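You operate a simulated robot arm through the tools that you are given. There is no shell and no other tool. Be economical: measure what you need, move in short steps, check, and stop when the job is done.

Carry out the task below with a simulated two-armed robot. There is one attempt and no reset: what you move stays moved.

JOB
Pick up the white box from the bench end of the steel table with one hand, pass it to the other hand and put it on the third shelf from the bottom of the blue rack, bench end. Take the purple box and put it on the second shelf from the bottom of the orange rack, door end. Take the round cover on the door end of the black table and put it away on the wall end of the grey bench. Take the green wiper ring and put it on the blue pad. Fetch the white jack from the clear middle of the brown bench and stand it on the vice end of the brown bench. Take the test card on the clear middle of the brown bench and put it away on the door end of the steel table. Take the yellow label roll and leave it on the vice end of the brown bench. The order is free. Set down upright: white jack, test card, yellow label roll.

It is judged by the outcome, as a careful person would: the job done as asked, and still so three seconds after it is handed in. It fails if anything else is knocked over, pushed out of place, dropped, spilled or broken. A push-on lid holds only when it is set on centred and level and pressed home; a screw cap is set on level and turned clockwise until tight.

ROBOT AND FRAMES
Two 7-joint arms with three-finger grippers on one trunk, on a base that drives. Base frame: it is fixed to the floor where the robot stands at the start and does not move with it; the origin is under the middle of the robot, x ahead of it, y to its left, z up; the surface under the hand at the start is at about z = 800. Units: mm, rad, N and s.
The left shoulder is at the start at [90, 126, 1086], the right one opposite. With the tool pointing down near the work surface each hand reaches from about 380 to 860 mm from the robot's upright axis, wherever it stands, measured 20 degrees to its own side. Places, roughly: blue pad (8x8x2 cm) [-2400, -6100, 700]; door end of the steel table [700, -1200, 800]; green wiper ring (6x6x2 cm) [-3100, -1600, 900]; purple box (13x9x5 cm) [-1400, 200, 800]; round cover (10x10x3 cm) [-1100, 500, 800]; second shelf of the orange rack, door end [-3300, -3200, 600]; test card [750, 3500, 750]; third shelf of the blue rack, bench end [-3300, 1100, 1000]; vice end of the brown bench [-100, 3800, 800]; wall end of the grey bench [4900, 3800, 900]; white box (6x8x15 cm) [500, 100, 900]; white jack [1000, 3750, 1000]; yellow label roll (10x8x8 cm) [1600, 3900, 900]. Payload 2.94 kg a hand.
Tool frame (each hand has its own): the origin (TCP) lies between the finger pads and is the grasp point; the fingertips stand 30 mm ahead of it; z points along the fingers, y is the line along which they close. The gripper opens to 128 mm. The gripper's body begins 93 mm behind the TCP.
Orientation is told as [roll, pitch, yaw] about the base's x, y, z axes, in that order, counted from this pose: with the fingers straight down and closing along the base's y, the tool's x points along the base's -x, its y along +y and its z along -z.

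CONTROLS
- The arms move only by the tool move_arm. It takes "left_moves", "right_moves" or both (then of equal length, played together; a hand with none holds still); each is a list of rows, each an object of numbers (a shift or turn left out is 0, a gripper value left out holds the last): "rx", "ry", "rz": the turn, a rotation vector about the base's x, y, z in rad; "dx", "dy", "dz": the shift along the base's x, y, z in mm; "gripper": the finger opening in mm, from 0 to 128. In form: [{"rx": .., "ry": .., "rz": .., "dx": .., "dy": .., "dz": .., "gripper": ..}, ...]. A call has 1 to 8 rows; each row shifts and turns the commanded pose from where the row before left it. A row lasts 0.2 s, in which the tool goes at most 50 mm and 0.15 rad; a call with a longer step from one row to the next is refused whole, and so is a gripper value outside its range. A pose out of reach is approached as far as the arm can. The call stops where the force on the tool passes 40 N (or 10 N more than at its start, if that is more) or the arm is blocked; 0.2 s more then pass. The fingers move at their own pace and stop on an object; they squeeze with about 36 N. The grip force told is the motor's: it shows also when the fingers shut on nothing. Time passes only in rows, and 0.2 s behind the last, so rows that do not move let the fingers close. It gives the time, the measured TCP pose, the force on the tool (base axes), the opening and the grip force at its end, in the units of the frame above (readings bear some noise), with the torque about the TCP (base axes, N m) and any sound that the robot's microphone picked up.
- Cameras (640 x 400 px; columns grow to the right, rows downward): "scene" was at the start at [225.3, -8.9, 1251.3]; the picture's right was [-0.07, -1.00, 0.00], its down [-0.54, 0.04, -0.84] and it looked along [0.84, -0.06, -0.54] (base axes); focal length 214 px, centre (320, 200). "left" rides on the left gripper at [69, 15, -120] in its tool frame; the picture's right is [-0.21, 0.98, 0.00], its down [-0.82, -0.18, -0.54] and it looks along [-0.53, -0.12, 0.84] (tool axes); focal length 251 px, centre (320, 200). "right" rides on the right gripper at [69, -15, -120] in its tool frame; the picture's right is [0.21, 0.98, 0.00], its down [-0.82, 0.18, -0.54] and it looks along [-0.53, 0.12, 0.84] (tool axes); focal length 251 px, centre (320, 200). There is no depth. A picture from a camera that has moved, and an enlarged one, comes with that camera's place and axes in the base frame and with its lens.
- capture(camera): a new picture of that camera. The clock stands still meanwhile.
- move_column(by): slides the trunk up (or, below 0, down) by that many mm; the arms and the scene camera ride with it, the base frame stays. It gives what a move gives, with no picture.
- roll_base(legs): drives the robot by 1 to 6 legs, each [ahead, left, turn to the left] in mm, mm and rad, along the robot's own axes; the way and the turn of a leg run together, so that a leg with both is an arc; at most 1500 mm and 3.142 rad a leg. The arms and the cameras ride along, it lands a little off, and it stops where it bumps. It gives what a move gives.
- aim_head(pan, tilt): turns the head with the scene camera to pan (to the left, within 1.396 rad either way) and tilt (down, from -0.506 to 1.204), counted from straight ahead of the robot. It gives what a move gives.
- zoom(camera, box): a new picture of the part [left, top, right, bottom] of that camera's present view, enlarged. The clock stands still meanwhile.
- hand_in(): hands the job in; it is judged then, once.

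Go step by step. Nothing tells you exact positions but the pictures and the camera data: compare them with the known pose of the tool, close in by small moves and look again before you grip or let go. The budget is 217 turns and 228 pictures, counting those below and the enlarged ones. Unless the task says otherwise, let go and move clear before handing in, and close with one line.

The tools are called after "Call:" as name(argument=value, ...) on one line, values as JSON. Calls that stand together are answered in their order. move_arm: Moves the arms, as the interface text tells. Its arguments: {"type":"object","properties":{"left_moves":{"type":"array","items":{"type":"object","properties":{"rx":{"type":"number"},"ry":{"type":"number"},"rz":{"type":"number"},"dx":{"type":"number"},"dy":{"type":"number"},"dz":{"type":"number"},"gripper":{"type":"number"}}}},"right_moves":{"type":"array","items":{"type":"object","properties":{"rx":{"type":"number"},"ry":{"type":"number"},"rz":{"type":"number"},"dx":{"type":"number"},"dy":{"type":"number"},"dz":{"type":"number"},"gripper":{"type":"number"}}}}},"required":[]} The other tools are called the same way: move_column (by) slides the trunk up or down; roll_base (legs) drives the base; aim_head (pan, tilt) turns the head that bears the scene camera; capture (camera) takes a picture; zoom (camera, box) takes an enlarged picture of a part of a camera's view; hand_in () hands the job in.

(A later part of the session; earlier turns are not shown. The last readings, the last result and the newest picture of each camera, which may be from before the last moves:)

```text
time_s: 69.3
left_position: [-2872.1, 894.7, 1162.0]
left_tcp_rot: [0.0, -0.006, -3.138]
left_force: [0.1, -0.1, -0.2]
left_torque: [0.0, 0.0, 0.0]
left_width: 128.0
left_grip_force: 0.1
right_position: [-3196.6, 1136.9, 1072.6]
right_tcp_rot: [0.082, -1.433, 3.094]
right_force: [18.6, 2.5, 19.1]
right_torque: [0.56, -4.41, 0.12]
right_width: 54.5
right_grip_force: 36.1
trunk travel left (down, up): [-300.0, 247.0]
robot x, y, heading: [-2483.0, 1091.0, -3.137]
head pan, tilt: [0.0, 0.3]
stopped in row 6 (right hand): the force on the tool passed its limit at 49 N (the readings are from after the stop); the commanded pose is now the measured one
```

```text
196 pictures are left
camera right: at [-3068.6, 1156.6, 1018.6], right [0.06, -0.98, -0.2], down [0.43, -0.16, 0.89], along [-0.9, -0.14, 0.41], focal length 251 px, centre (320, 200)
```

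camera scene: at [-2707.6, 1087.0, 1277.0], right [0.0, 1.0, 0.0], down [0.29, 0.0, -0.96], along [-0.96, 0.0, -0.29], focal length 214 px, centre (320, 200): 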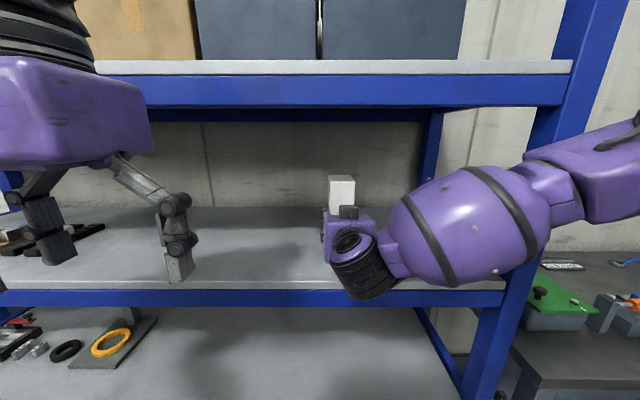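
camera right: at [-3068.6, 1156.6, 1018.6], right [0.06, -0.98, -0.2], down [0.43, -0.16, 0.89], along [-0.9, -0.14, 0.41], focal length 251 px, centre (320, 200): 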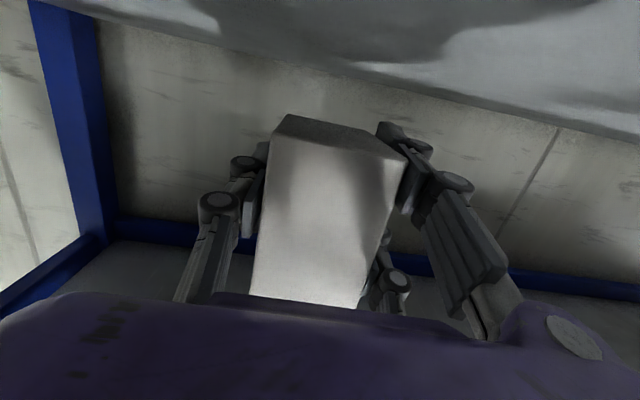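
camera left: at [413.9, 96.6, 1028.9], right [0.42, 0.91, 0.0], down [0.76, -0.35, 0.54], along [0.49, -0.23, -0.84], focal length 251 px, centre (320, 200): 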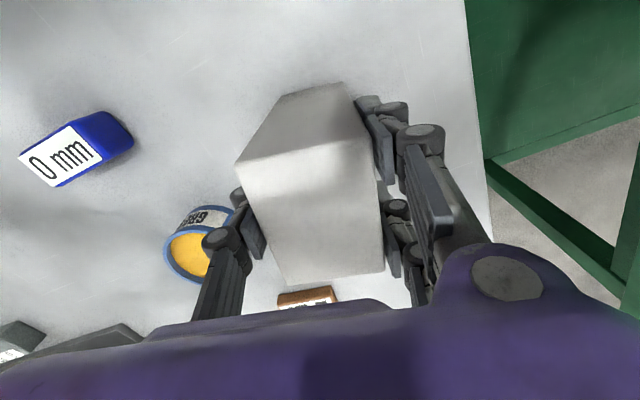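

The wrist, which hangs about 100 mm below the hand, touched the shelf's front edge, so the edge is at about [-3065, 975]. I'll back out, raise the trunk so the forearm comes from above, and bring the hand down again outside the rack.

Call:
move_arm(right_moves=[{"dz": 40}, {"dx": 40}, {"dx": 40}])

Call:
roll_base(legs=[[-220, 0, 0]])

Call:
move_column(by=200)

Call:
move_arm(right_moves=[{"dz": -45}, {"dz": -45}, {"dz": -45}, {"dz": -45}])

Call:
capture(camera="scene")

```text
time_s: 70.1
left_position: [-2876.7, 894.2, 1160.0]
left_tcp_rot: [0.0, -0.002, -3.138]
left_force: [-0.1, 0.2, -0.1]
left_torque: [-0.05, 0.0, 0.01]
left_width: 127.9
left_grip_force: 0.0
right_position: [-3121.2, 1135.9, 1110.4]
right_tcp_rot: [0.062, -1.427, 3.111]
right_force: [0.1, 0.1, -3.4]
right_torque: [0.01, 0.0, 0.02]
right_width: 54.5
right_grip_force: 36.3
trunk travel left (down, up): [-300.0, 247.0]
robot x, y, heading: [-2480.6, 1087.6, -3.138]
head pan, tilt: [0.0, 0.3]
```

```text
time_s: 71.8
left_position: [-2659.3, 894.3, 1159.5]
left_tcp_rot: [0.0, -0.003, -3.137]
left_force: [0.6, 0.5, 0.1]
left_torque: [-0.01, 0.01, 0.01]
left_width: 128.2
left_grip_force: 0.1
right_position: [-2904.0, 1136.8, 1110.0]
right_tcp_rot: [0.06, -1.429, 3.113]
right_force: [0.3, 0.4, -4.1]
right_torque: [0.01, -0.02, -0.04]
right_width: 54.6
right_grip_force: 36.0
trunk travel left (down, up): [-300.0, 247.0]
robot x, y, heading: [-2265.1, 1088.9, -3.136]
head pan, tilt: [0.0, 0.3]
```

```text
time_s: 73.9
left_position: [-2660.2, 894.6, 1359.6]
left_tcp_rot: [-0.002, -0.001, -3.139]
left_force: [-0.6, 0.3, 0.7]
left_torque: [0.01, -0.04, 0.02]
left_width: 127.9
left_grip_force: 0.0
right_position: [-2905.1, 1135.9, 1308.3]
right_tcp_rot: [0.052, -1.423, 3.12]
right_force: [-0.1, -0.4, -3.7]
right_torque: [0.05, 0.0, 0.01]
right_width: 54.2
right_grip_force: 35.5
trunk travel left (down, up): [-500.0, 47.0]
robot x, y, heading: [-2264.1, 1090.6, -3.136]
head pan, tilt: [0.0, 0.3]
```

```text
time_s: 74.9
left_position: [-2660.8, 891.8, 1359.2]
left_tcp_rot: [-0.003, 0.0, -3.139]
left_force: [0.0, 0.0, 0.0]
left_torque: [0.03, 0.01, 0.01]
left_width: 128.0
left_grip_force: 0.0
right_position: [-2904.6, 1127.2, 1131.8]
right_tcp_rot: [0.046, -1.426, 3.119]
right_force: [-0.2, -1.9, -2.7]
right_torque: [0.02, -0.02, -0.07]
right_width: 54.8
right_grip_force: 35.8
right hand out of reach, approached as far as the arm can: row 4
trunk travel left (down, up): [-500.0, 47.0]
robot x, y, heading: [-2265.5, 1087.9, -3.138]
head pan, tilt: [0.0, 0.3]
```

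```text
195 pictures are left
camera scene: at [-2415.7, 1084.3, 1491.2], right [0.0, 1.0, 0.0], down [0.3, 0.0, -0.96], along [-0.96, 0.0, -0.3], focal length 214 px, centre (320, 200)
```

scene: 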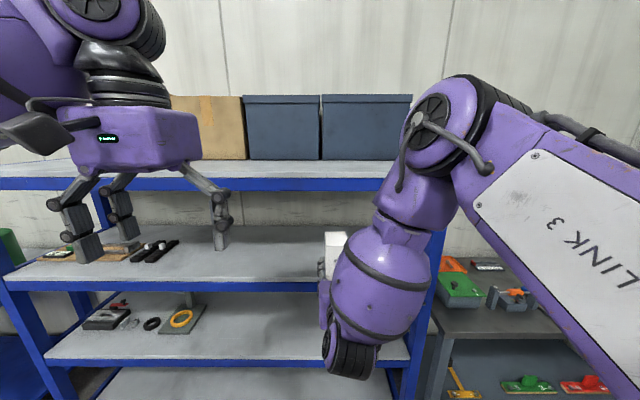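

The wrist carries an offset that hangs below a level hand, so a hand tilted about 45° suits this shelf better. I'll put the trunk back down, set the box just inside the front edge where the wrist stays outside, then regrip it at 45° and carry it deeper.

Call:
move_arm(right_moves=[{"dz": 45}, {"dz": 45}, {"dz": 45}, {"dz": 45}])

Call:
move_column(by=-200)

Call:
roll_base(legs=[[160, 0, 0]])

Call:
capture(camera="scene")

```text
time_s: 75.9
left_position: [-2659.1, 896.1, 1360.2]
left_tcp_rot: [-0.003, -0.002, -3.14]
left_force: [0.3, 0.8, 0.1]
left_torque: [-0.02, 0.03, 0.02]
left_width: 128.2
left_grip_force: 0.1
right_position: [-2903.4, 1128.5, 1310.1]
right_tcp_rot: [0.059, -1.427, 3.113]
right_force: [-0.7, 0.5, -2.8]
right_torque: [-0.02, 0.02, 0.01]
right_width: 54.5
right_grip_force: 36.0
trunk travel left (down, up): [-500.0, 47.0]
robot x, y, heading: [-2265.4, 1090.8, -3.137]
head pan, tilt: [0.0, 0.3]
```

```text
time_s: 78.1
left_position: [-2659.2, 894.2, 1159.9]
left_tcp_rot: [-0.002, -0.002, -3.141]
left_force: [-0.2, 1.3, 0.6]
left_torque: [-0.01, -0.01, 0.02]
left_width: 127.8
left_grip_force: 0.0
right_position: [-2902.7, 1130.4, 1110.8]
right_tcp_rot: [0.059, -1.429, 3.116]
right_force: [-0.2, 0.6, -3.9]
right_torque: [-0.02, -0.01, 0.04]
right_width: 54.6
right_grip_force: 35.6
trunk travel left (down, up): [-300.0, 247.0]
robot x, y, heading: [-2261.8, 1089.0, -3.135]
head pan, tilt: [0.0, 0.3]
```

```text
time_s: 79.5
left_position: [-2817.0, 892.2, 1159.8]
left_tcp_rot: [-0.001, 0.0, -3.134]
left_force: [-0.1, 0.7, -1.1]
left_torque: [-0.01, -0.05, -0.03]
left_width: 127.9
left_grip_force: 0.0
right_position: [-3061.6, 1125.7, 1111.0]
right_tcp_rot: [0.058, -1.426, 3.118]
right_force: [-0.9, 0.4, -3.7]
right_torque: [0.01, 0.0, 0.0]
right_width: 54.6
right_grip_force: 36.1
trunk travel left (down, up): [-300.0, 247.0]
robot x, y, heading: [-2425.2, 1086.7, -3.131]
head pan, tilt: [0.0, 0.3]
```

```text
194 pictures are left
camera scene: at [-2653.2, 1084.6, 1276.2], right [-0.01, 1.0, 0.0], down [0.3, 0.0, -0.96], along [-0.96, -0.01, -0.3], focal length 214 px, centre (320, 200)
```

scene: 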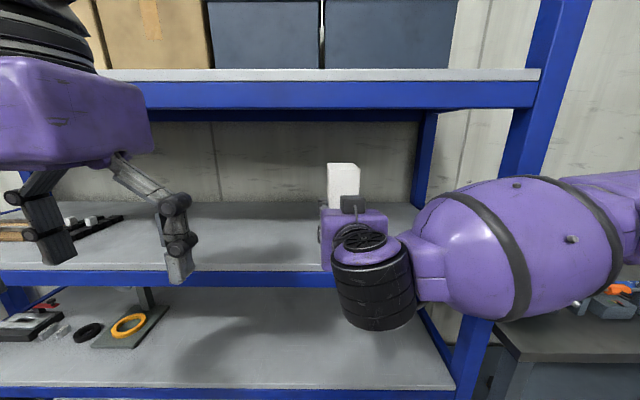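

I'll move to x = -3125 and lower until contact.

Call:
move_arm(right_moves=[{"dx": -32}, {"dx": -32}, {"dz": -20}, {"dz": -20}, {"dz": -10}, {"dz": -8}, {"dz": -6}, {"dz": -6}])

Call:
capture(camera="scene")

```text
time_s: 81.3
left_position: [-2816.3, 890.9, 1160.0]
left_tcp_rot: [-0.003, -0.004, -3.133]
left_force: [-0.7, 0.1, -0.3]
left_torque: [0.01, 0.0, 0.0]
left_width: 128.3
left_grip_force: 0.1
right_position: [-3126.1, 1125.5, 1041.3]
right_tcp_rot: [0.058, -1.425, 3.121]
right_force: [-0.7, 0.0, -3.6]
right_torque: [-0.02, 0.0, 0.01]
right_width: 54.8
right_grip_force: 35.7
trunk travel left (down, up): [-300.0, 247.0]
robot x, y, heading: [-2422.4, 1088.2, -3.133]
head pan, tilt: [0.0, 0.3]
```

```text
193 pictures are left
camera scene: at [-2652.8, 1084.3, 1276.3], right [-0.01, 1.0, 0.0], down [0.3, 0.0, -0.96], along [-0.96, -0.01, -0.3], focal length 214 px, centre (320, 200)
```

scene: 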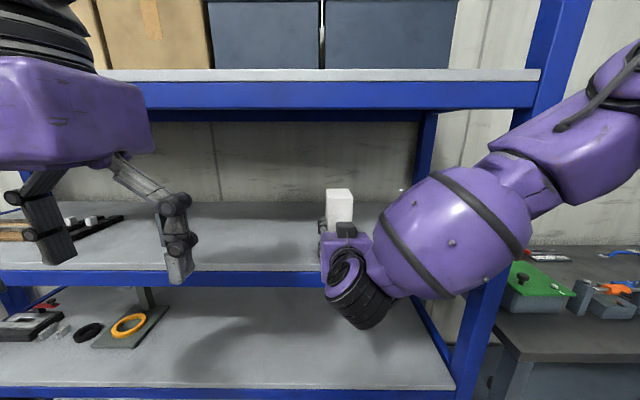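

It's still free at 1041. I'll go on down in small steps.

Call:
move_arm(right_moves=[{"dz": -5}, {"dz": -5}, {"dz": -4}, {"dz": -4}, {"dz": -4}, {"dz": -4}, {"dz": -4}, {"dz": -4}])

Call:
capture(camera="right")

```text
time_s: 82.2
left_position: [-2815.0, 892.2, 1159.9]
left_tcp_rot: [-0.002, -0.002, -3.133]
left_force: [0.9, 0.5, 0.4]
left_torque: [0.01, -0.02, 0.0]
left_width: 127.9
left_grip_force: 0.0
right_position: [-3126.0, 1124.7, 1039.1]
right_tcp_rot: [0.155, -1.456, 3.02]
right_force: [6.1, 0.8, 10.9]
right_torque: [-0.42, 0.13, 0.06]
right_width: 54.6
right_grip_force: 36.3
trunk travel left (down, up): [-300.0, 247.0]
robot x, y, heading: [-2419.6, 1089.7, -3.135]
head pan, tilt: [0.0, 0.3]
stopped in row 4 (right hand): the force on the tool passed its limit at 43 N (the readings are from after the stop); the commanded pose is now the measured one
```

```text
192 pictures are left
camera right: at [-2999.0, 1144.6, 983.2], right [0.06, -0.98, -0.2], down [0.45, -0.15, 0.88], along [-0.89, -0.14, 0.43], focal length 251 px, centre (320, 200)
```

right: 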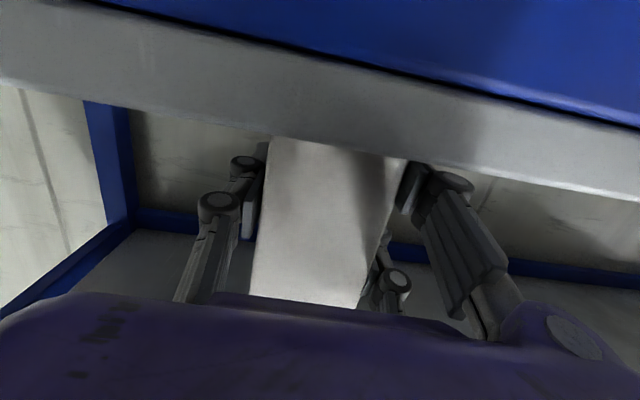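

The box stands on the shelf, whose surface is at about 1000, with about 20 mm of margin inside the front edge. I'll open the fingers and back straight out.

Call:
move_arm(right_moves=[{"dz": 1}, {"gripper": 100}, {"gripper": 120}, {"gripper": 120}, {"dx": 35}, {"dx": 40}, {"dx": 40}, {"dx": 40}])

Call:
capture(camera="scene")

Call:
capture(camera="right")

```text
time_s: 84.2
left_position: [-2816.9, 893.4, 1160.1]
left_tcp_rot: [0.001, -0.002, -3.134]
left_force: [0.0, 1.2, -0.2]
left_torque: [0.04, 0.02, 0.01]
left_width: 128.0
left_grip_force: 0.0
right_position: [-3009.6, 1138.2, 1039.1]
right_tcp_rot: [0.531, -1.404, 2.567]
right_force: [-0.1, -0.2, 0.6]
right_torque: [0.03, 0.02, -0.01]
right_width: 119.9
right_grip_force: 0.1
right hand out of reach, approached as far as the arm can: row 8
trunk travel left (down, up): [-300.0, 247.0]
robot x, y, heading: [-2427.1, 1091.8, -3.135]
head pan, tilt: [0.0, 0.3]
stopped in row 8 (right hand): the arm was blocked; the commanded pose is now the measured one
```

```text
191 pictures are left
camera scene: at [-2653.0, 1088.7, 1282.6], right [0.03, 1.0, 0.0], down [0.23, -0.01, -0.97], along [-0.97, 0.03, -0.23], focal length 214 px, centre (320, 200)
```

scene: 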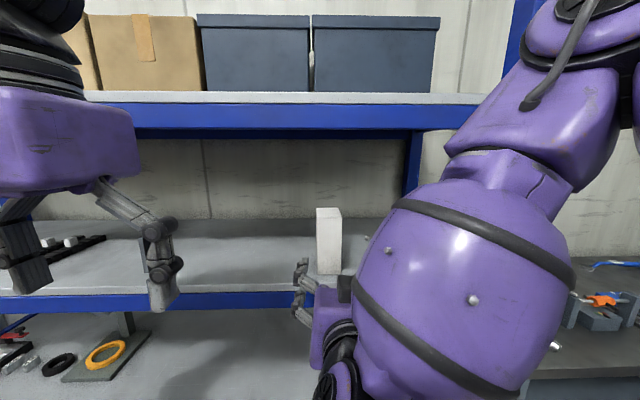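

```text
190 pictures are left
camera right: at [-2879.0, 1143.1, 985.3], right [-0.02, -0.99, -0.13], down [0.41, -0.13, 0.9], along [-0.91, -0.04, 0.41], focal length 251 px, centre (320, 200)
```

right: 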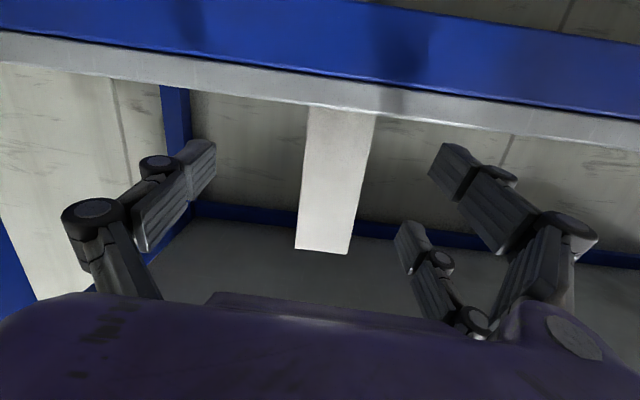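

The box stands well on the shelf. I'll back the base a little, then raise and tilt the right hand to point 45° down.

Call:
roll_base(legs=[[-100, 0, 0]])

Call:
move_arm(right_moves=[{"dz": 35, "rx": 0.084}, {"dz": 35, "rz": 0.05}, {"dz": 30, "ry": -0.13}, {"dz": 20, "ry": -0.13}, {"ry": -0.13}, {"ry": -0.13}, {"ry": -0.13}])

Call:
capture(camera="scene")

Call:
capture(camera="right")

```text
time_s: 85.3
left_position: [-2719.0, 892.2, 1160.8]
left_tcp_rot: [0.0, -0.003, -3.137]
left_force: [0.2, -0.9, -1.0]
left_torque: [-0.02, 0.03, 0.04]
left_width: 127.9
left_grip_force: 0.1
right_position: [-2911.9, 1137.4, 1039.0]
right_tcp_rot: [0.534, -1.407, 2.564]
right_force: [-0.6, 0.0, 0.7]
right_torque: [0.0, 0.02, -0.01]
right_width: 120.0
right_grip_force: 0.0
trunk travel left (down, up): [-300.0, 247.0]
robot x, y, heading: [-2327.1, 1089.3, -3.128]
head pan, tilt: [0.0, 0.3]
```

```text
time_s: 86.9
left_position: [-2720.9, 892.8, 1159.1]
left_tcp_rot: [-0.002, -0.001, -3.137]
left_force: [0.3, -0.1, 0.5]
left_torque: [-0.01, -0.04, 0.0]
left_width: 128.0
left_grip_force: 0.0
right_position: [-2929.0, 1148.1, 1123.6]
right_tcp_rot: [0.003, -0.777, -3.142]
right_force: [0.3, -0.1, -0.2]
right_torque: [-0.02, -0.01, -0.02]
right_width: 119.9
right_grip_force: 0.0
right hand out of reach, approached as far as the arm can: row 2
trunk travel left (down, up): [-300.0, 247.0]
robot x, y, heading: [-2330.0, 1087.1, -3.136]
head pan, tilt: [0.0, 0.3]
```

```text
189 pictures are left
camera scene: at [-2556.6, 1085.7, 1276.2], right [-0.01, 1.0, 0.0], down [0.3, 0.0, -0.96], along [-0.96, -0.01, -0.3], focal length 214 px, centre (320, 200)
```

scene: 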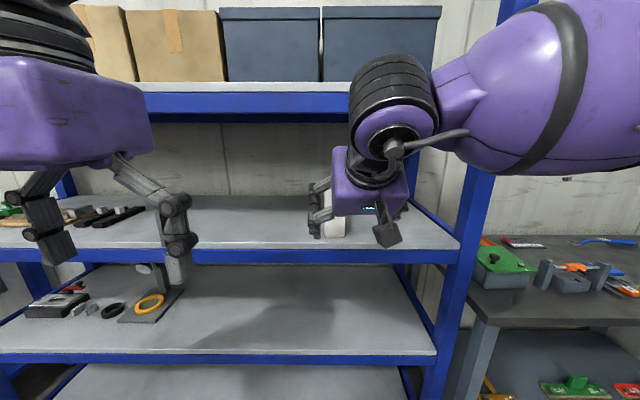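

```text
188 pictures are left
camera right: at [-2795.0, 1164.1, 1159.9], right [0.15, -0.98, -0.15], down [-0.2, -0.18, 0.96], along [-0.97, -0.12, -0.23], focal length 251 px, centre (320, 200)
```

right: 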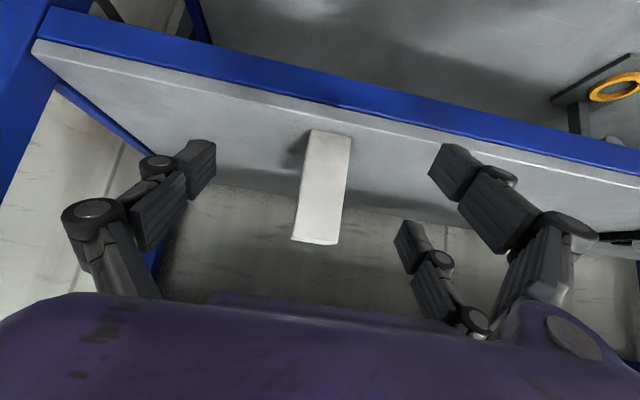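

The box's near face is at x of about -3088 and y of about 1128. I'll raise and centre the hand, drive 150 mm closer, and check.

Call:
move_arm(right_moves=[{"dy": -18, "dz": 40}, {"dz": 20}])

Call:
roll_base(legs=[[140, 0, 0]])

Call:
capture(camera="right")

Call:
capture(camera="scene")

```text
time_s: 87.5
left_position: [-2719.8, 893.2, 1159.9]
left_tcp_rot: [-0.001, -0.001, -3.135]
left_force: [-0.2, -0.2, -0.6]
left_torque: [0.0, 0.03, -0.01]
left_width: 128.0
left_grip_force: 0.2
right_position: [-2927.8, 1130.1, 1186.1]
right_tcp_rot: [-0.001, -0.782, 3.141]
right_force: [0.4, 0.2, -0.6]
right_torque: [-0.02, 0.0, 0.03]
right_width: 120.0
right_grip_force: 0.1
trunk travel left (down, up): [-300.0, 247.0]
robot x, y, heading: [-2329.5, 1092.0, -3.134]
head pan, tilt: [0.0, 0.3]
```

```text
time_s: 88.8
left_position: [-2857.8, 893.3, 1159.8]
left_tcp_rot: [-0.001, -0.002, -3.134]
left_force: [0.1, -0.7, 0.5]
left_torque: [0.0, -0.01, 0.01]
left_width: 127.9
left_grip_force: 0.1
right_position: [-3065.4, 1128.3, 1185.2]
right_tcp_rot: [-0.001, -0.783, -3.142]
right_force: [-1.1, -0.8, -0.1]
right_torque: [0.0, 0.01, 0.02]
right_width: 120.3
right_grip_force: 0.0
trunk travel left (down, up): [-300.0, 247.0]
robot x, y, heading: [-2464.8, 1093.8, -3.135]
head pan, tilt: [0.0, 0.3]
```

```text
187 pictures are left
camera right: at [-2931.2, 1144.3, 1220.2], right [0.15, -0.98, -0.15], down [-0.2, -0.18, 0.96], along [-0.97, -0.12, -0.22], focal length 251 px, centre (320, 200)
```

right: 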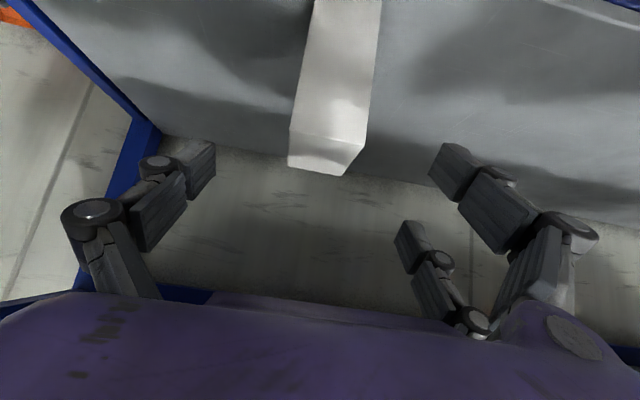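

```text
186 pictures are left
camera scene: at [-2694.4, 1084.7, 1276.3], right [-0.01, 1.0, 0.0], down [0.3, 0.0, -0.96], along [-0.96, -0.01, -0.3], focal length 214 px, centre (320, 200)
```

scene: 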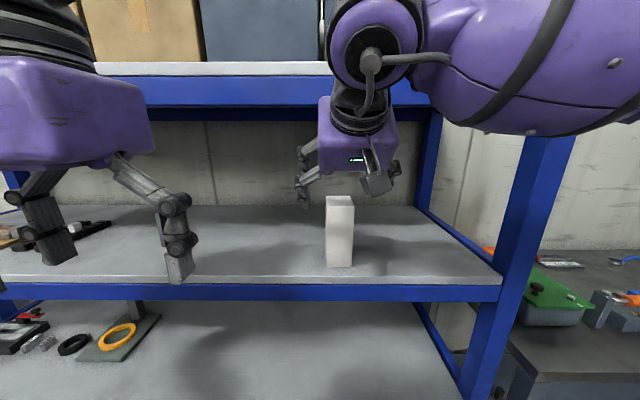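

It's aligned in y. I'll come down along the 45° line to about [-3118, 1127, 1085] and close.

Call:
move_arm(right_moves=[{"dz": -30}, {"dz": -20, "dx": -15}, {"dz": -25, "dx": -19}, {"dz": -25, "dx": -19}, {"gripper": 45}, {"gripper": 45}, {"gripper": 45}, {"gripper": 45}])

Call:
capture(camera="right")

Call:
capture(camera="scene")

```text
time_s: 90.6
left_position: [-2858.9, 891.8, 1160.0]
left_tcp_rot: [-0.003, -0.002, -3.133]
left_force: [0.3, -0.2, 0.1]
left_torque: [-0.01, 0.02, 0.02]
left_width: 128.0
left_grip_force: 0.0
right_position: [-3120.2, 1126.3, 1084.1]
right_tcp_rot: [0.0, -0.784, -3.142]
right_force: [0.6, -1.1, 0.6]
right_torque: [0.02, 0.2, 0.05]
right_width: 54.6
right_grip_force: 36.3
trunk travel left (down, up): [-300.0, 247.0]
robot x, y, heading: [-2464.3, 1091.9, -3.133]
head pan, tilt: [0.0, 0.3]
```

```text
185 pictures are left
camera right: at [-2984.7, 1142.4, 1118.8], right [0.15, -0.98, -0.15], down [-0.2, -0.18, 0.96], along [-0.97, -0.12, -0.22], focal length 251 px, centre (320, 200)
```

right: 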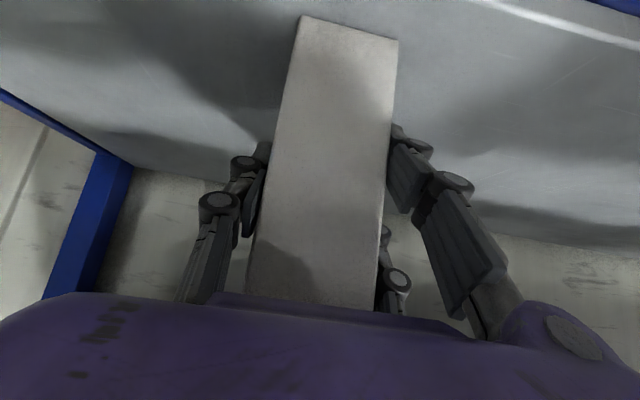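

```text
184 pictures are left
camera scene: at [-2694.1, 1084.5, 1276.4], right [-0.01, 1.0, 0.0], down [0.3, 0.0, -0.96], along [-0.96, -0.01, -0.3], focal length 214 px, centre (320, 200)
```

scene: 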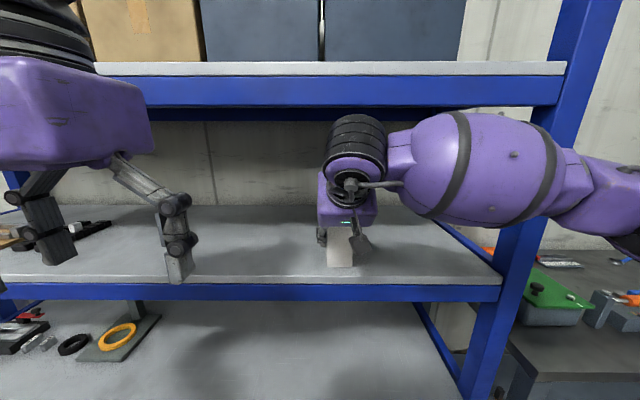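

It's gripped at 54.6 mm with the wrist well clear. I'll lift 15 mm, move 140 mm deeper, and lower until it touches.

Call:
move_arm(right_moves=[{"dz": 18}, {"dx": -30}, {"dx": -35}, {"dx": -35}, {"dx": -35}, {}, {"dz": -10}, {"dz": -5}])

Call:
capture(camera="scene")

Call:
move_arm(right_moves=[{"dz": -3}, {"dz": -3}, {"dz": -3}])

Call:
capture(camera="right")

```text
time_s: 92.4
left_position: [-2859.3, 892.4, 1160.1]
left_tcp_rot: [-0.003, -0.002, -3.133]
left_force: [-0.6, 0.1, -0.7]
left_torque: [-0.02, 0.0, -0.02]
left_width: 128.1
left_grip_force: 0.1
right_position: [-3253.4, 1127.9, 1088.3]
right_tcp_rot: [0.0, -0.781, -3.141]
right_force: [0.1, 0.4, -4.6]
right_torque: [0.02, -0.02, -0.01]
right_width: 54.5
right_grip_force: 36.1
trunk travel left (down, up): [-300.0, 247.0]
robot x, y, heading: [-2465.6, 1089.5, -3.135]
head pan, tilt: [0.0, 0.3]
```

```text
183 pictures are left
camera scene: at [-2694.7, 1084.8, 1276.3], right [-0.01, 1.0, 0.0], down [0.3, 0.0, -0.96], along [-0.96, -0.01, -0.3], focal length 214 px, centre (320, 200)
```

scene: 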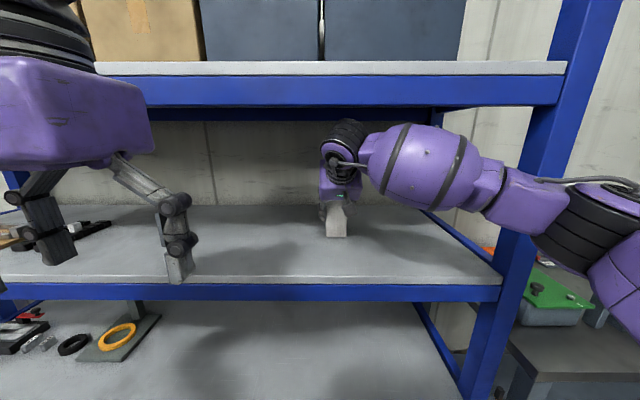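

```text
time_s: 93.2
left_position: [-2856.7, 892.5, 1161.1]
left_tcp_rot: [-0.001, -0.004, -3.134]
left_force: [-0.1, 1.0, 0.5]
left_torque: [0.0, -0.01, 0.04]
left_width: 128.2
left_grip_force: 0.0
right_position: [-3253.0, 1127.4, 1084.9]
right_tcp_rot: [0.004, -0.79, 3.141]
right_force: [-1.8, 0.4, 14.8]
right_torque: [0.65, -0.47, 0.11]
right_width: 54.5
right_grip_force: 35.8
trunk travel left (down, up): [-300.0, 247.0]
robot x, y, heading: [-2467.1, 1090.9, -3.138]
head pan, tilt: [0.0, 0.3]
```

```text
182 pictures are left
camera right: at [-3118.1, 1143.7, 1117.9], right [0.15, -0.98, -0.15], down [-0.19, -0.18, 0.96], along [-0.97, -0.12, -0.22], focal length 251 px, centre (320, 200)
```

right: 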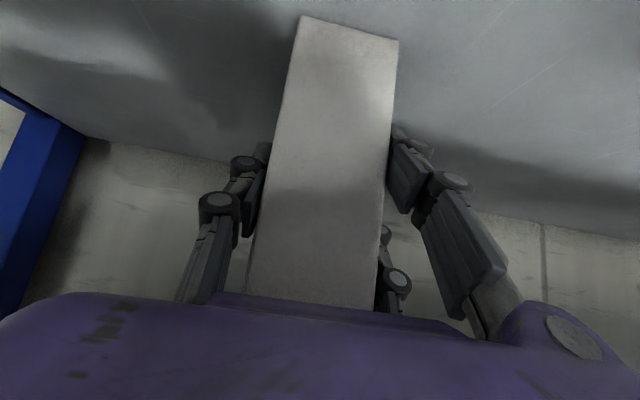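

The box is down, with 15 N of contact. I'll let go and withdraw up and back.

Call:
move_arm(right_moves=[{"dz": 2, "gripper": 80}, {"gripper": 115}, {"gripper": 115}, {"dx": 30, "dz": 25}, {"dx": 30, "dz": 25}, {"dx": 35, "dz": 15}, {"dx": 45}, {"dx": 45}])

Call:
roll_base(legs=[[-300, 0, 0]])

Call:
capture(camera="scene")

```text
time_s: 95.0
left_position: [-2857.0, 891.3, 1160.8]
left_tcp_rot: [-0.002, -0.004, -3.135]
left_force: [0.9, -0.3, 0.1]
left_torque: [-0.01, 0.06, -0.01]
left_width: 127.8
left_grip_force: 0.1
right_position: [-3067.0, 1125.7, 1148.9]
right_tcp_rot: [-0.001, -0.787, -3.142]
right_force: [1.9, 0.4, -0.2]
right_torque: [-0.04, 0.0, -0.04]
right_width: 115.1
right_grip_force: 0.1
trunk travel left (down, up): [-300.0, 247.0]
robot x, y, heading: [-2466.2, 1089.8, -3.133]
head pan, tilt: [0.0, 0.3]
```

```text
time_s: 97.1
left_position: [-2555.4, 893.0, 1161.0]
left_tcp_rot: [-0.003, -0.002, -3.129]
left_force: [0.2, 0.1, -0.5]
left_torque: [0.04, -0.01, 0.02]
left_width: 128.1
left_grip_force: 0.1
right_position: [-2767.8, 1124.4, 1148.0]
right_tcp_rot: [0.001, -0.782, -3.135]
right_force: [-0.1, -0.5, -0.3]
right_torque: [-0.01, 0.03, -0.03]
right_width: 114.9
right_grip_force: 0.0
trunk travel left (down, up): [-300.0, 247.0]
robot x, y, heading: [-2157.8, 1096.0, -3.127]
head pan, tilt: [0.0, 0.3]
```

```text
181 pictures are left
camera scene: at [-2392.7, 1086.3, 1276.3], right [-0.01, 1.0, 0.0], down [0.3, 0.0, -0.96], along [-0.96, -0.01, -0.3], focal length 214 px, centre (320, 200)
```

scene: 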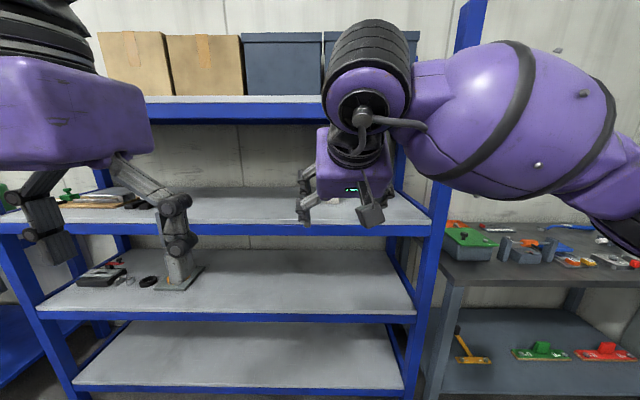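

The white box is placed on the third shelf. Next I'll sidestep along the aisle and turn to face the black table, where the purple box is.

Call:
roll_base(legs=[[0, 850, 0], [0, 0, 1.57], [0, 0, 1.56]])

Call:
aim_head(pan=0.0, tilt=0.5)

Call:
capture(camera="scene")

```text
time_s: 112.5
left_position: [-1743.2, 420.0, 1160.4]
left_tcp_rot: [-0.002, -0.001, -0.013]
left_force: [-0.3, -0.4, 0.2]
left_torque: [0.0, 0.0, 0.04]
left_width: 127.9
left_grip_force: 0.1
right_position: [-1536.0, 182.4, 1147.8]
right_tcp_rot: [0.0, -0.784, -0.016]
right_force: [-0.2, -0.9, -0.1]
right_torque: [0.03, -0.03, -0.01]
right_width: 115.1
right_grip_force: 0.2
trunk travel left (down, up): [-300.0, 247.0]
robot x, y, heading: [-2138.4, 229.7, -0.01]
head pan, tilt: [0.0, 0.3]
```

```text
time_s: 113.3
left_position: [-1742.3, 418.7, 1159.3]
left_tcp_rot: [-0.003, -0.002, -0.013]
left_force: [0.3, -0.1, -0.2]
left_torque: [0.02, 0.05, -0.03]
left_width: 128.0
left_grip_force: 0.0
right_position: [-1536.2, 183.1, 1147.7]
right_tcp_rot: [0.0, -0.782, -0.017]
right_force: [0.2, -0.1, 0.2]
right_torque: [0.01, 0.0, 0.0]
right_width: 115.0
right_grip_force: 0.0
trunk travel left (down, up): [-300.0, 247.0]
robot x, y, heading: [-2134.8, 228.9, -0.011]
head pan, tilt: [0.0, 0.499]
```

```text
180 pictures are left
camera scene: at [-1911.7, 225.1, 1258.0], right [-0.01, -1.0, 0.0], down [-0.48, 0.01, -0.88], along [0.88, -0.01, -0.48], focal length 214 px, centre (320, 200)
```

scene: 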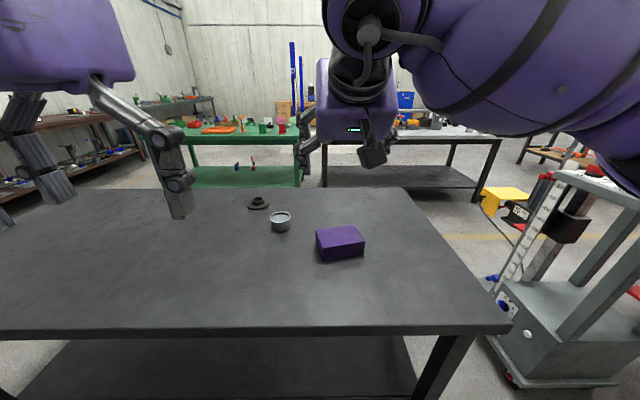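

The purple box sits at about [-1393, 160], its long side nearly along y. The round cover is the black knobbed disc at about [-1098, 485]. I'll yaw the right hand (45° tilt) to point left so that it closes across the 9 cm side.

Call:
move_arm(right_moves=[{"rz": 0.15}, {"rz": 0.15}, {"rz": 0.15}, {"rz": 0.15}, {"rz": 0.15}, {"rz": 0.15}, {"rz": 0.15}, {"rz": 0.15}])

Call:
move_arm(right_moves=[{"rz": 0.15}, {"rz": 0.15}, {"rz": 0.15}, {"rz": 0.15}, {"gripper": 128}])

Call:
roll_base(legs=[[120, 90, 0]])

Call:
aim_head(pan=0.0, tilt=0.8)

Call:
capture(camera="scene")

Call:
capture(camera="right")

```text
time_s: 115.1
left_position: [-1742.8, 419.8, 1160.4]
left_tcp_rot: [-0.001, -0.001, -0.012]
left_force: [-0.4, -0.2, -0.2]
left_torque: [-0.01, -0.02, 0.02]
left_width: 128.0
left_grip_force: 0.1
right_position: [-1536.0, 181.9, 1148.2]
right_tcp_rot: [-0.001, -0.784, 1.034]
right_force: [0.3, 0.1, -0.4]
right_torque: [0.0, -0.01, -0.03]
right_width: 114.9
right_grip_force: 0.0
right hand out of reach, approached as far as the arm can: row 8
trunk travel left (down, up): [-300.0, 247.0]
robot x, y, heading: [-2140.7, 231.9, -0.014]
head pan, tilt: [0.0, 0.499]
```

```text
time_s: 116.3
left_position: [-1742.2, 420.0, 1159.9]
left_tcp_rot: [-0.002, -0.001, -0.012]
left_force: [-0.7, -0.3, -1.0]
left_torque: [0.0, 0.01, -0.02]
left_width: 127.8
left_grip_force: 0.2
right_position: [-1536.8, 183.4, 1146.6]
right_tcp_rot: [0.0, -0.782, 1.033]
right_force: [0.1, 0.3, -0.3]
right_torque: [0.02, 0.0, -0.01]
right_width: 128.1
right_grip_force: 0.0
right hand out of reach, approached as far as the arm can: row 1, 2, 3, 4
trunk travel left (down, up): [-300.0, 247.0]
robot x, y, heading: [-2140.0, 231.5, -0.008]
head pan, tilt: [0.0, 0.499]
```

```text
time_s: 117.7
left_position: [-1625.8, 508.0, 1160.2]
left_tcp_rot: [-0.001, -0.001, -0.008]
left_force: [0.1, 0.9, 0.0]
left_torque: [-0.01, 0.01, 0.01]
left_width: 127.9
left_grip_force: 0.1
right_position: [-1419.4, 271.0, 1146.8]
right_tcp_rot: [0.0, -0.78, 1.034]
right_force: [0.6, 0.7, -0.2]
right_torque: [0.0, 0.0, 0.01]
right_width: 128.1
right_grip_force: 0.1
trunk travel left (down, up): [-300.0, 247.0]
robot x, y, heading: [-2021.0, 316.9, -0.014]
head pan, tilt: [0.0, 0.499]
```

```text
time_s: 118.5
left_position: [-1626.5, 507.8, 1160.0]
left_tcp_rot: [-0.002, -0.001, -0.012]
left_force: [0.1, 1.7, -0.2]
left_torque: [0.04, -0.03, -0.01]
left_width: 127.9
left_grip_force: 0.1
right_position: [-1419.1, 270.7, 1147.3]
right_tcp_rot: [0.0, -0.781, 1.033]
right_force: [0.0, 1.1, 0.3]
right_torque: [0.02, -0.03, 0.01]
right_width: 127.7
right_grip_force: 0.0
trunk travel left (down, up): [-300.0, 247.0]
robot x, y, heading: [-2021.9, 315.5, -0.009]
head pan, tilt: [0.0, 0.799]
```

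```text
179 pictures are left
camera scene: at [-1805.4, 312.6, 1232.0], right [-0.01, -1.0, 0.0], down [-0.72, 0.01, -0.7], along [0.7, -0.01, -0.72], focal length 214 px, centre (320, 200)
```

scene: 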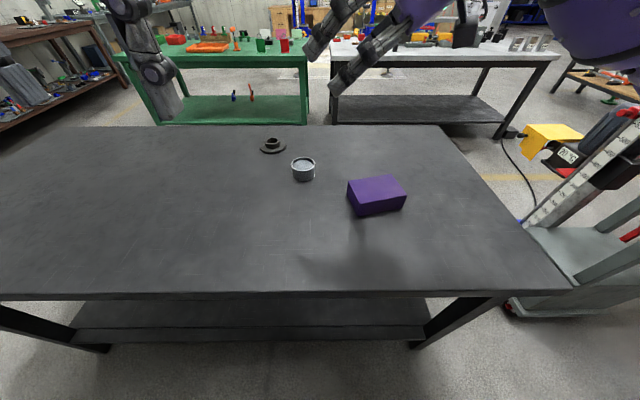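

```text
178 pictures are left
camera right: at [-1473.5, 149.5, 1182.7], right [-0.92, 0.37, -0.15], down [-0.05, 0.27, 0.96], along [0.4, 0.89, -0.22], focal length 251 px, centre (320, 200)
```

right: 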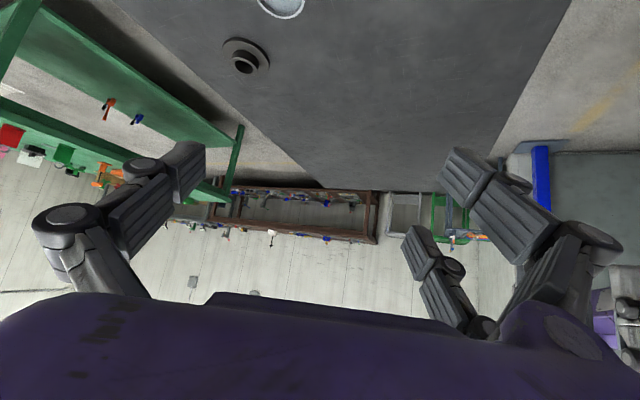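

The right wrist can't yaw far enough, but the left hand pointing right (mirrored) suits this box, with yaw about -1.35. I'll tilt the left hand 45°, yaw it -1.03, move the right hand aside and turn the base about -0.32.

Call:
move_arm(left_moves=[{"ry": -0.13, "dx": 20}, {"ry": -0.13, "dx": 20}, {"ry": -0.13, "dx": 20}, {"ry": -0.13, "dx": 20}, {"ry": -0.13, "dx": 20}, {"ry": -0.135, "dx": 20}, {"rz": -0.13}, {"rz": -0.13}], right_moves=[{"dy": -30, "rz": -0.13}, {"dy": -30, "rz": -0.13}, {"dy": -30, "rz": -0.13}, {"dy": -30, "rz": -0.13}, {"dy": -30, "rz": -0.13}, {"dy": -30, "rz": -0.13}, {"dy": -30, "rz": -0.13}, {"dy": -30, "rz": -0.13}])

Call:
move_arm(left_moves=[{"rz": -0.13}, {"rz": -0.13}, {"rz": -0.13}, {"rz": -0.13}, {"rz": -0.13}, {"rz": -0.13}])

Call:
roll_base(legs=[[0, 0, -0.31]])

Call:
capture(camera="scene")

Call:
capture(camera="left")

```text
time_s: 120.3
left_position: [-1506.6, 506.9, 1160.1]
left_tcp_rot: [0.008, -0.787, -0.276]
left_force: [0.0, 0.4, -0.6]
left_torque: [0.01, 0.0, -0.05]
left_width: 128.2
left_grip_force: 0.0
right_position: [-1419.5, 28.7, 1148.2]
right_tcp_rot: [0.0, -0.783, -0.008]
right_force: [0.4, 0.3, 1.0]
right_torque: [-0.01, -0.02, 0.02]
right_width: 128.0
right_grip_force: 0.2
trunk travel left (down, up): [-300.0, 247.0]
robot x, y, heading: [-2021.4, 320.9, -0.006]
head pan, tilt: [0.0, 0.799]
```

```text
time_s: 121.7
left_position: [-1506.5, 508.3, 1160.1]
left_tcp_rot: [0.009, -0.788, -1.055]
left_force: [1.0, 0.7, -0.5]
left_torque: [0.0, 0.03, -0.03]
left_width: 128.0
left_grip_force: 0.0
right_position: [-1418.4, 30.9, 1146.6]
right_tcp_rot: [0.0, -0.781, -0.005]
right_force: [0.4, 0.6, 0.2]
right_torque: [0.0, 0.0, -0.02]
right_width: 128.0
right_grip_force: 0.0
trunk travel left (down, up): [-300.0, 247.0]
robot x, y, heading: [-2023.0, 313.8, -0.015]
head pan, tilt: [0.0, 0.799]
```

```text
time_s: 123.1
left_position: [-1474.9, 338.8, 1159.7]
left_tcp_rot: [0.009, -0.787, -1.367]
left_force: [0.1, -0.2, 0.5]
left_torque: [-0.02, 0.01, 0.04]
left_width: 127.9
left_grip_force: 0.0
right_position: [-1537.4, -142.7, 1147.5]
right_tcp_rot: [-0.001, -0.782, -0.32]
right_force: [0.1, 0.4, -0.4]
right_torque: [-0.04, -0.01, 0.02]
right_width: 128.1
right_grip_force: 0.0
trunk travel left (down, up): [-300.0, 247.0]
robot x, y, heading: [-2018.2, 315.0, -0.324]
head pan, tilt: [0.0, 0.799]
```

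```text
177 pictures are left
camera scene: at [-1816.5, 245.7, 1231.9], right [-0.32, -0.95, 0.0], down [-0.68, 0.23, -0.7], along [0.66, -0.22, -0.72], focal length 214 px, centre (320, 200)
```

scene: 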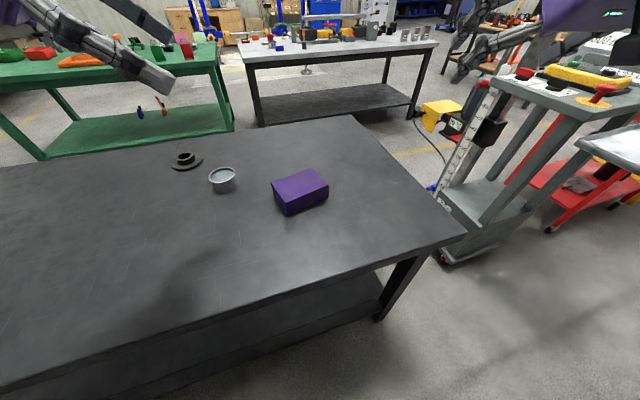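

```text
176 pictures are left
camera left: at [-1486.8, 471.9, 1195.3], right [0.99, 0.05, 0.16], down [-0.14, -0.23, 0.96], along [0.09, -0.97, -0.22], focal length 251 px, centre (320, 200)
```

left: 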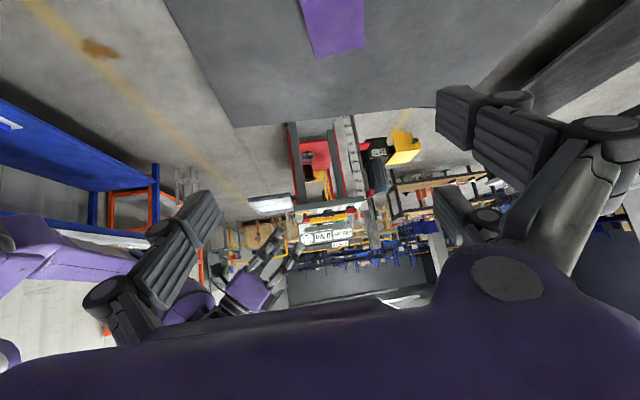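

The left hand is now oriented right. I'll drop to a pre-grasp point behind and above the box and look.

Call:
move_arm(left_moves=[{"dx": 11, "dy": -12, "dz": -43}, {"dx": 11, "dy": -12, "dz": -43}, {"dx": 11, "dy": -12, "dz": -43}, {"dx": 12, "dy": -12, "dz": -43}, {"dx": 12, "dy": -11, "dz": -44}])

Call:
capture(camera="left")

Call:
capture(camera="scene")

```text
time_s: 124.3
left_position: [-1413.0, 275.7, 943.9]
left_tcp_rot: [0.006, -0.787, -1.366]
left_force: [0.8, -0.3, -0.1]
left_torque: [0.0, 0.02, -0.06]
left_width: 127.8
left_grip_force: 0.1
right_position: [-1535.7, -141.5, 1146.8]
right_tcp_rot: [-0.001, -0.784, -0.322]
right_force: [0.0, -0.5, 0.0]
right_torque: [0.04, 0.02, -0.02]
right_width: 127.9
right_grip_force: 0.1
trunk travel left (down, up): [-300.0, 247.0]
robot x, y, heading: [-2021.8, 317.3, -0.326]
head pan, tilt: [0.0, 0.799]
```

```text
175 pictures are left
camera left: at [-1426.5, 409.6, 980.4], right [0.99, 0.05, 0.16], down [-0.14, -0.23, 0.96], along [0.09, -0.97, -0.22], focal length 251 px, centre (320, 200)
```

left: 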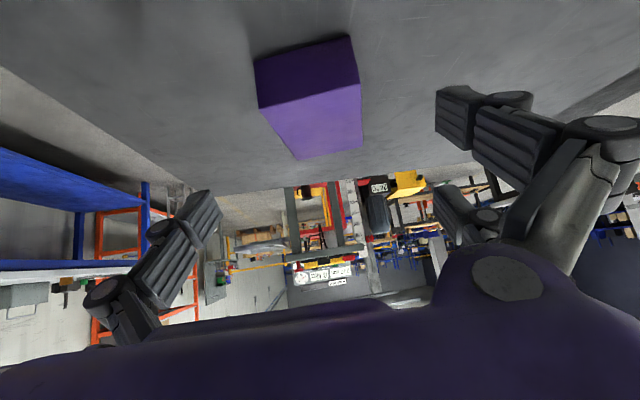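

```text
174 pictures are left
camera scene: at [-1815.5, 245.7, 1231.8], right [-0.32, -0.95, 0.0], down [-0.68, 0.23, -0.7], along [0.66, -0.22, -0.72], focal length 214 px, centre (320, 200)
```

scene: 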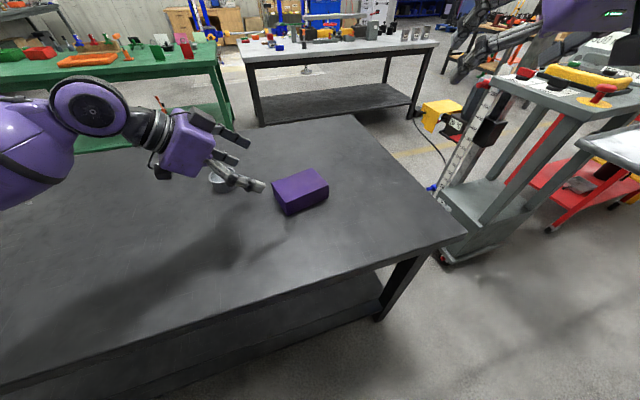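

The box centre reads [-1390, 164], in line with the hand. I'll go in along the 45° line and grip.

Call:
move_arm(left_moves=[{"dx": 5, "dy": -25, "dz": -28, "rz": 0.025}, {"dx": 5, "dy": -25, "dz": -28}, {"dx": 5, "dy": -25, "dz": -28}, {"dx": 5, "dy": -22, "dz": -26}, {"gripper": 70}, {"gripper": 70}, {"gripper": 70}])

Call:
capture(camera="left")

```text
time_s: 125.8
left_position: [-1389.4, 182.6, 842.0]
left_tcp_rot: [0.035, -0.798, -1.353]
left_force: [0.6, 5.8, 10.6]
left_torque: [0.14, 0.08, -0.1]
left_width: 90.2
left_grip_force: 14.6
right_position: [-1536.9, -141.5, 1148.0]
right_tcp_rot: [0.003, -0.782, -0.321]
right_force: [-0.6, -0.1, -0.3]
right_torque: [0.03, -0.03, 0.0]
right_width: 127.7
right_grip_force: 0.0
trunk travel left (down, up): [-300.0, 247.0]
robot x, y, heading: [-2021.6, 317.1, -0.321]
head pan, tilt: [0.0, 0.799]
stopped in row 7 (left hand): the force on the tool passed its limit at 41 N (the readings are from after the stop); the commanded pose is now the measured one
```

```text
173 pictures are left
camera left: at [-1407.4, 315.9, 876.0], right [0.98, 0.09, 0.18], down [-0.15, -0.23, 0.96], along [0.12, -0.97, -0.21], focal length 251 px, centre (320, 200)
```

left: 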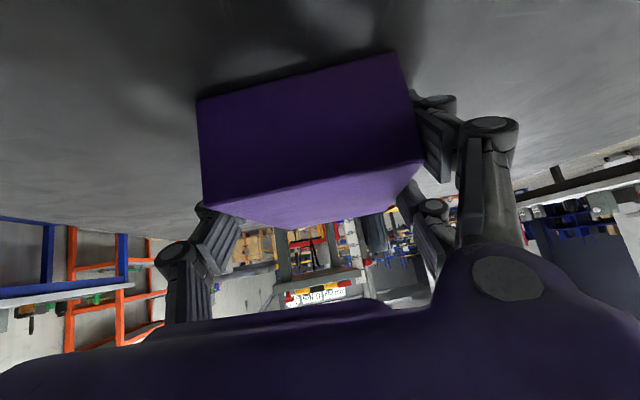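

The fingertips brushed the table, and the opening is 90 mm, which is the box's width. I'll finish closing, then lift.

Call:
move_arm(left_moves=[{"dz": 2, "gripper": 70}, {"gripper": 70}, {"gripper": 70}, {"dz": 10}, {"dz": 30}, {"dz": 40}])

Call:
capture(camera="left")

Call:
capture(camera="scene")

```text
time_s: 127.2
left_position: [-1392.2, 185.1, 919.5]
left_tcp_rot: [0.03, -0.794, -1.353]
left_force: [-0.9, 0.7, -3.8]
left_torque: [0.12, 0.05, 0.03]
left_width: 89.9
left_grip_force: 36.3
right_position: [-1535.6, -141.4, 1147.0]
right_tcp_rot: [0.001, -0.781, -0.32]
right_force: [-1.3, 0.2, -0.4]
right_torque: [-0.02, -0.04, 0.01]
right_width: 128.0
right_grip_force: 0.1
trunk travel left (down, up): [-300.0, 247.0]
robot x, y, heading: [-2020.1, 321.1, -0.324]
head pan, tilt: [0.0, 0.799]
```

```text
172 pictures are left
camera left: at [-1410.7, 317.7, 954.8], right [0.98, 0.08, 0.17], down [-0.15, -0.23, 0.96], along [0.12, -0.97, -0.22], focal length 251 px, centre (320, 200)
```

left: 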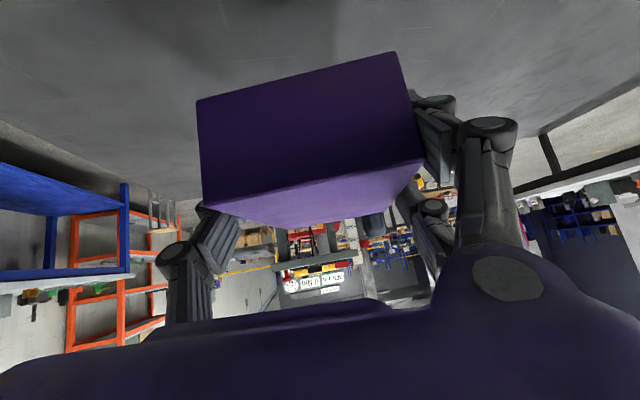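

```text
171 pictures are left
camera scene: at [-1816.3, 246.3, 1231.9], right [-0.32, -0.95, 0.0], down [-0.68, 0.23, -0.7], along [0.66, -0.22, -0.72], focal length 214 px, centre (320, 200)
```

scene: 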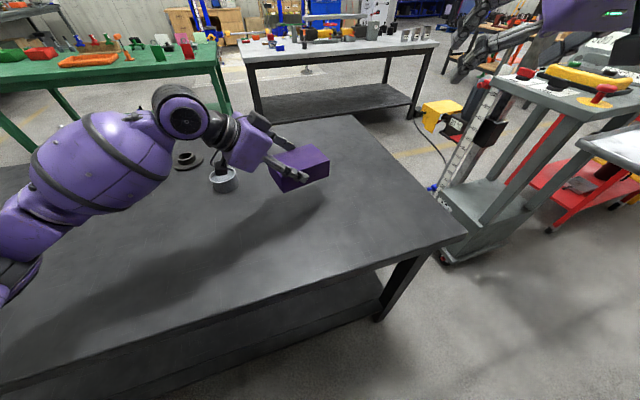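

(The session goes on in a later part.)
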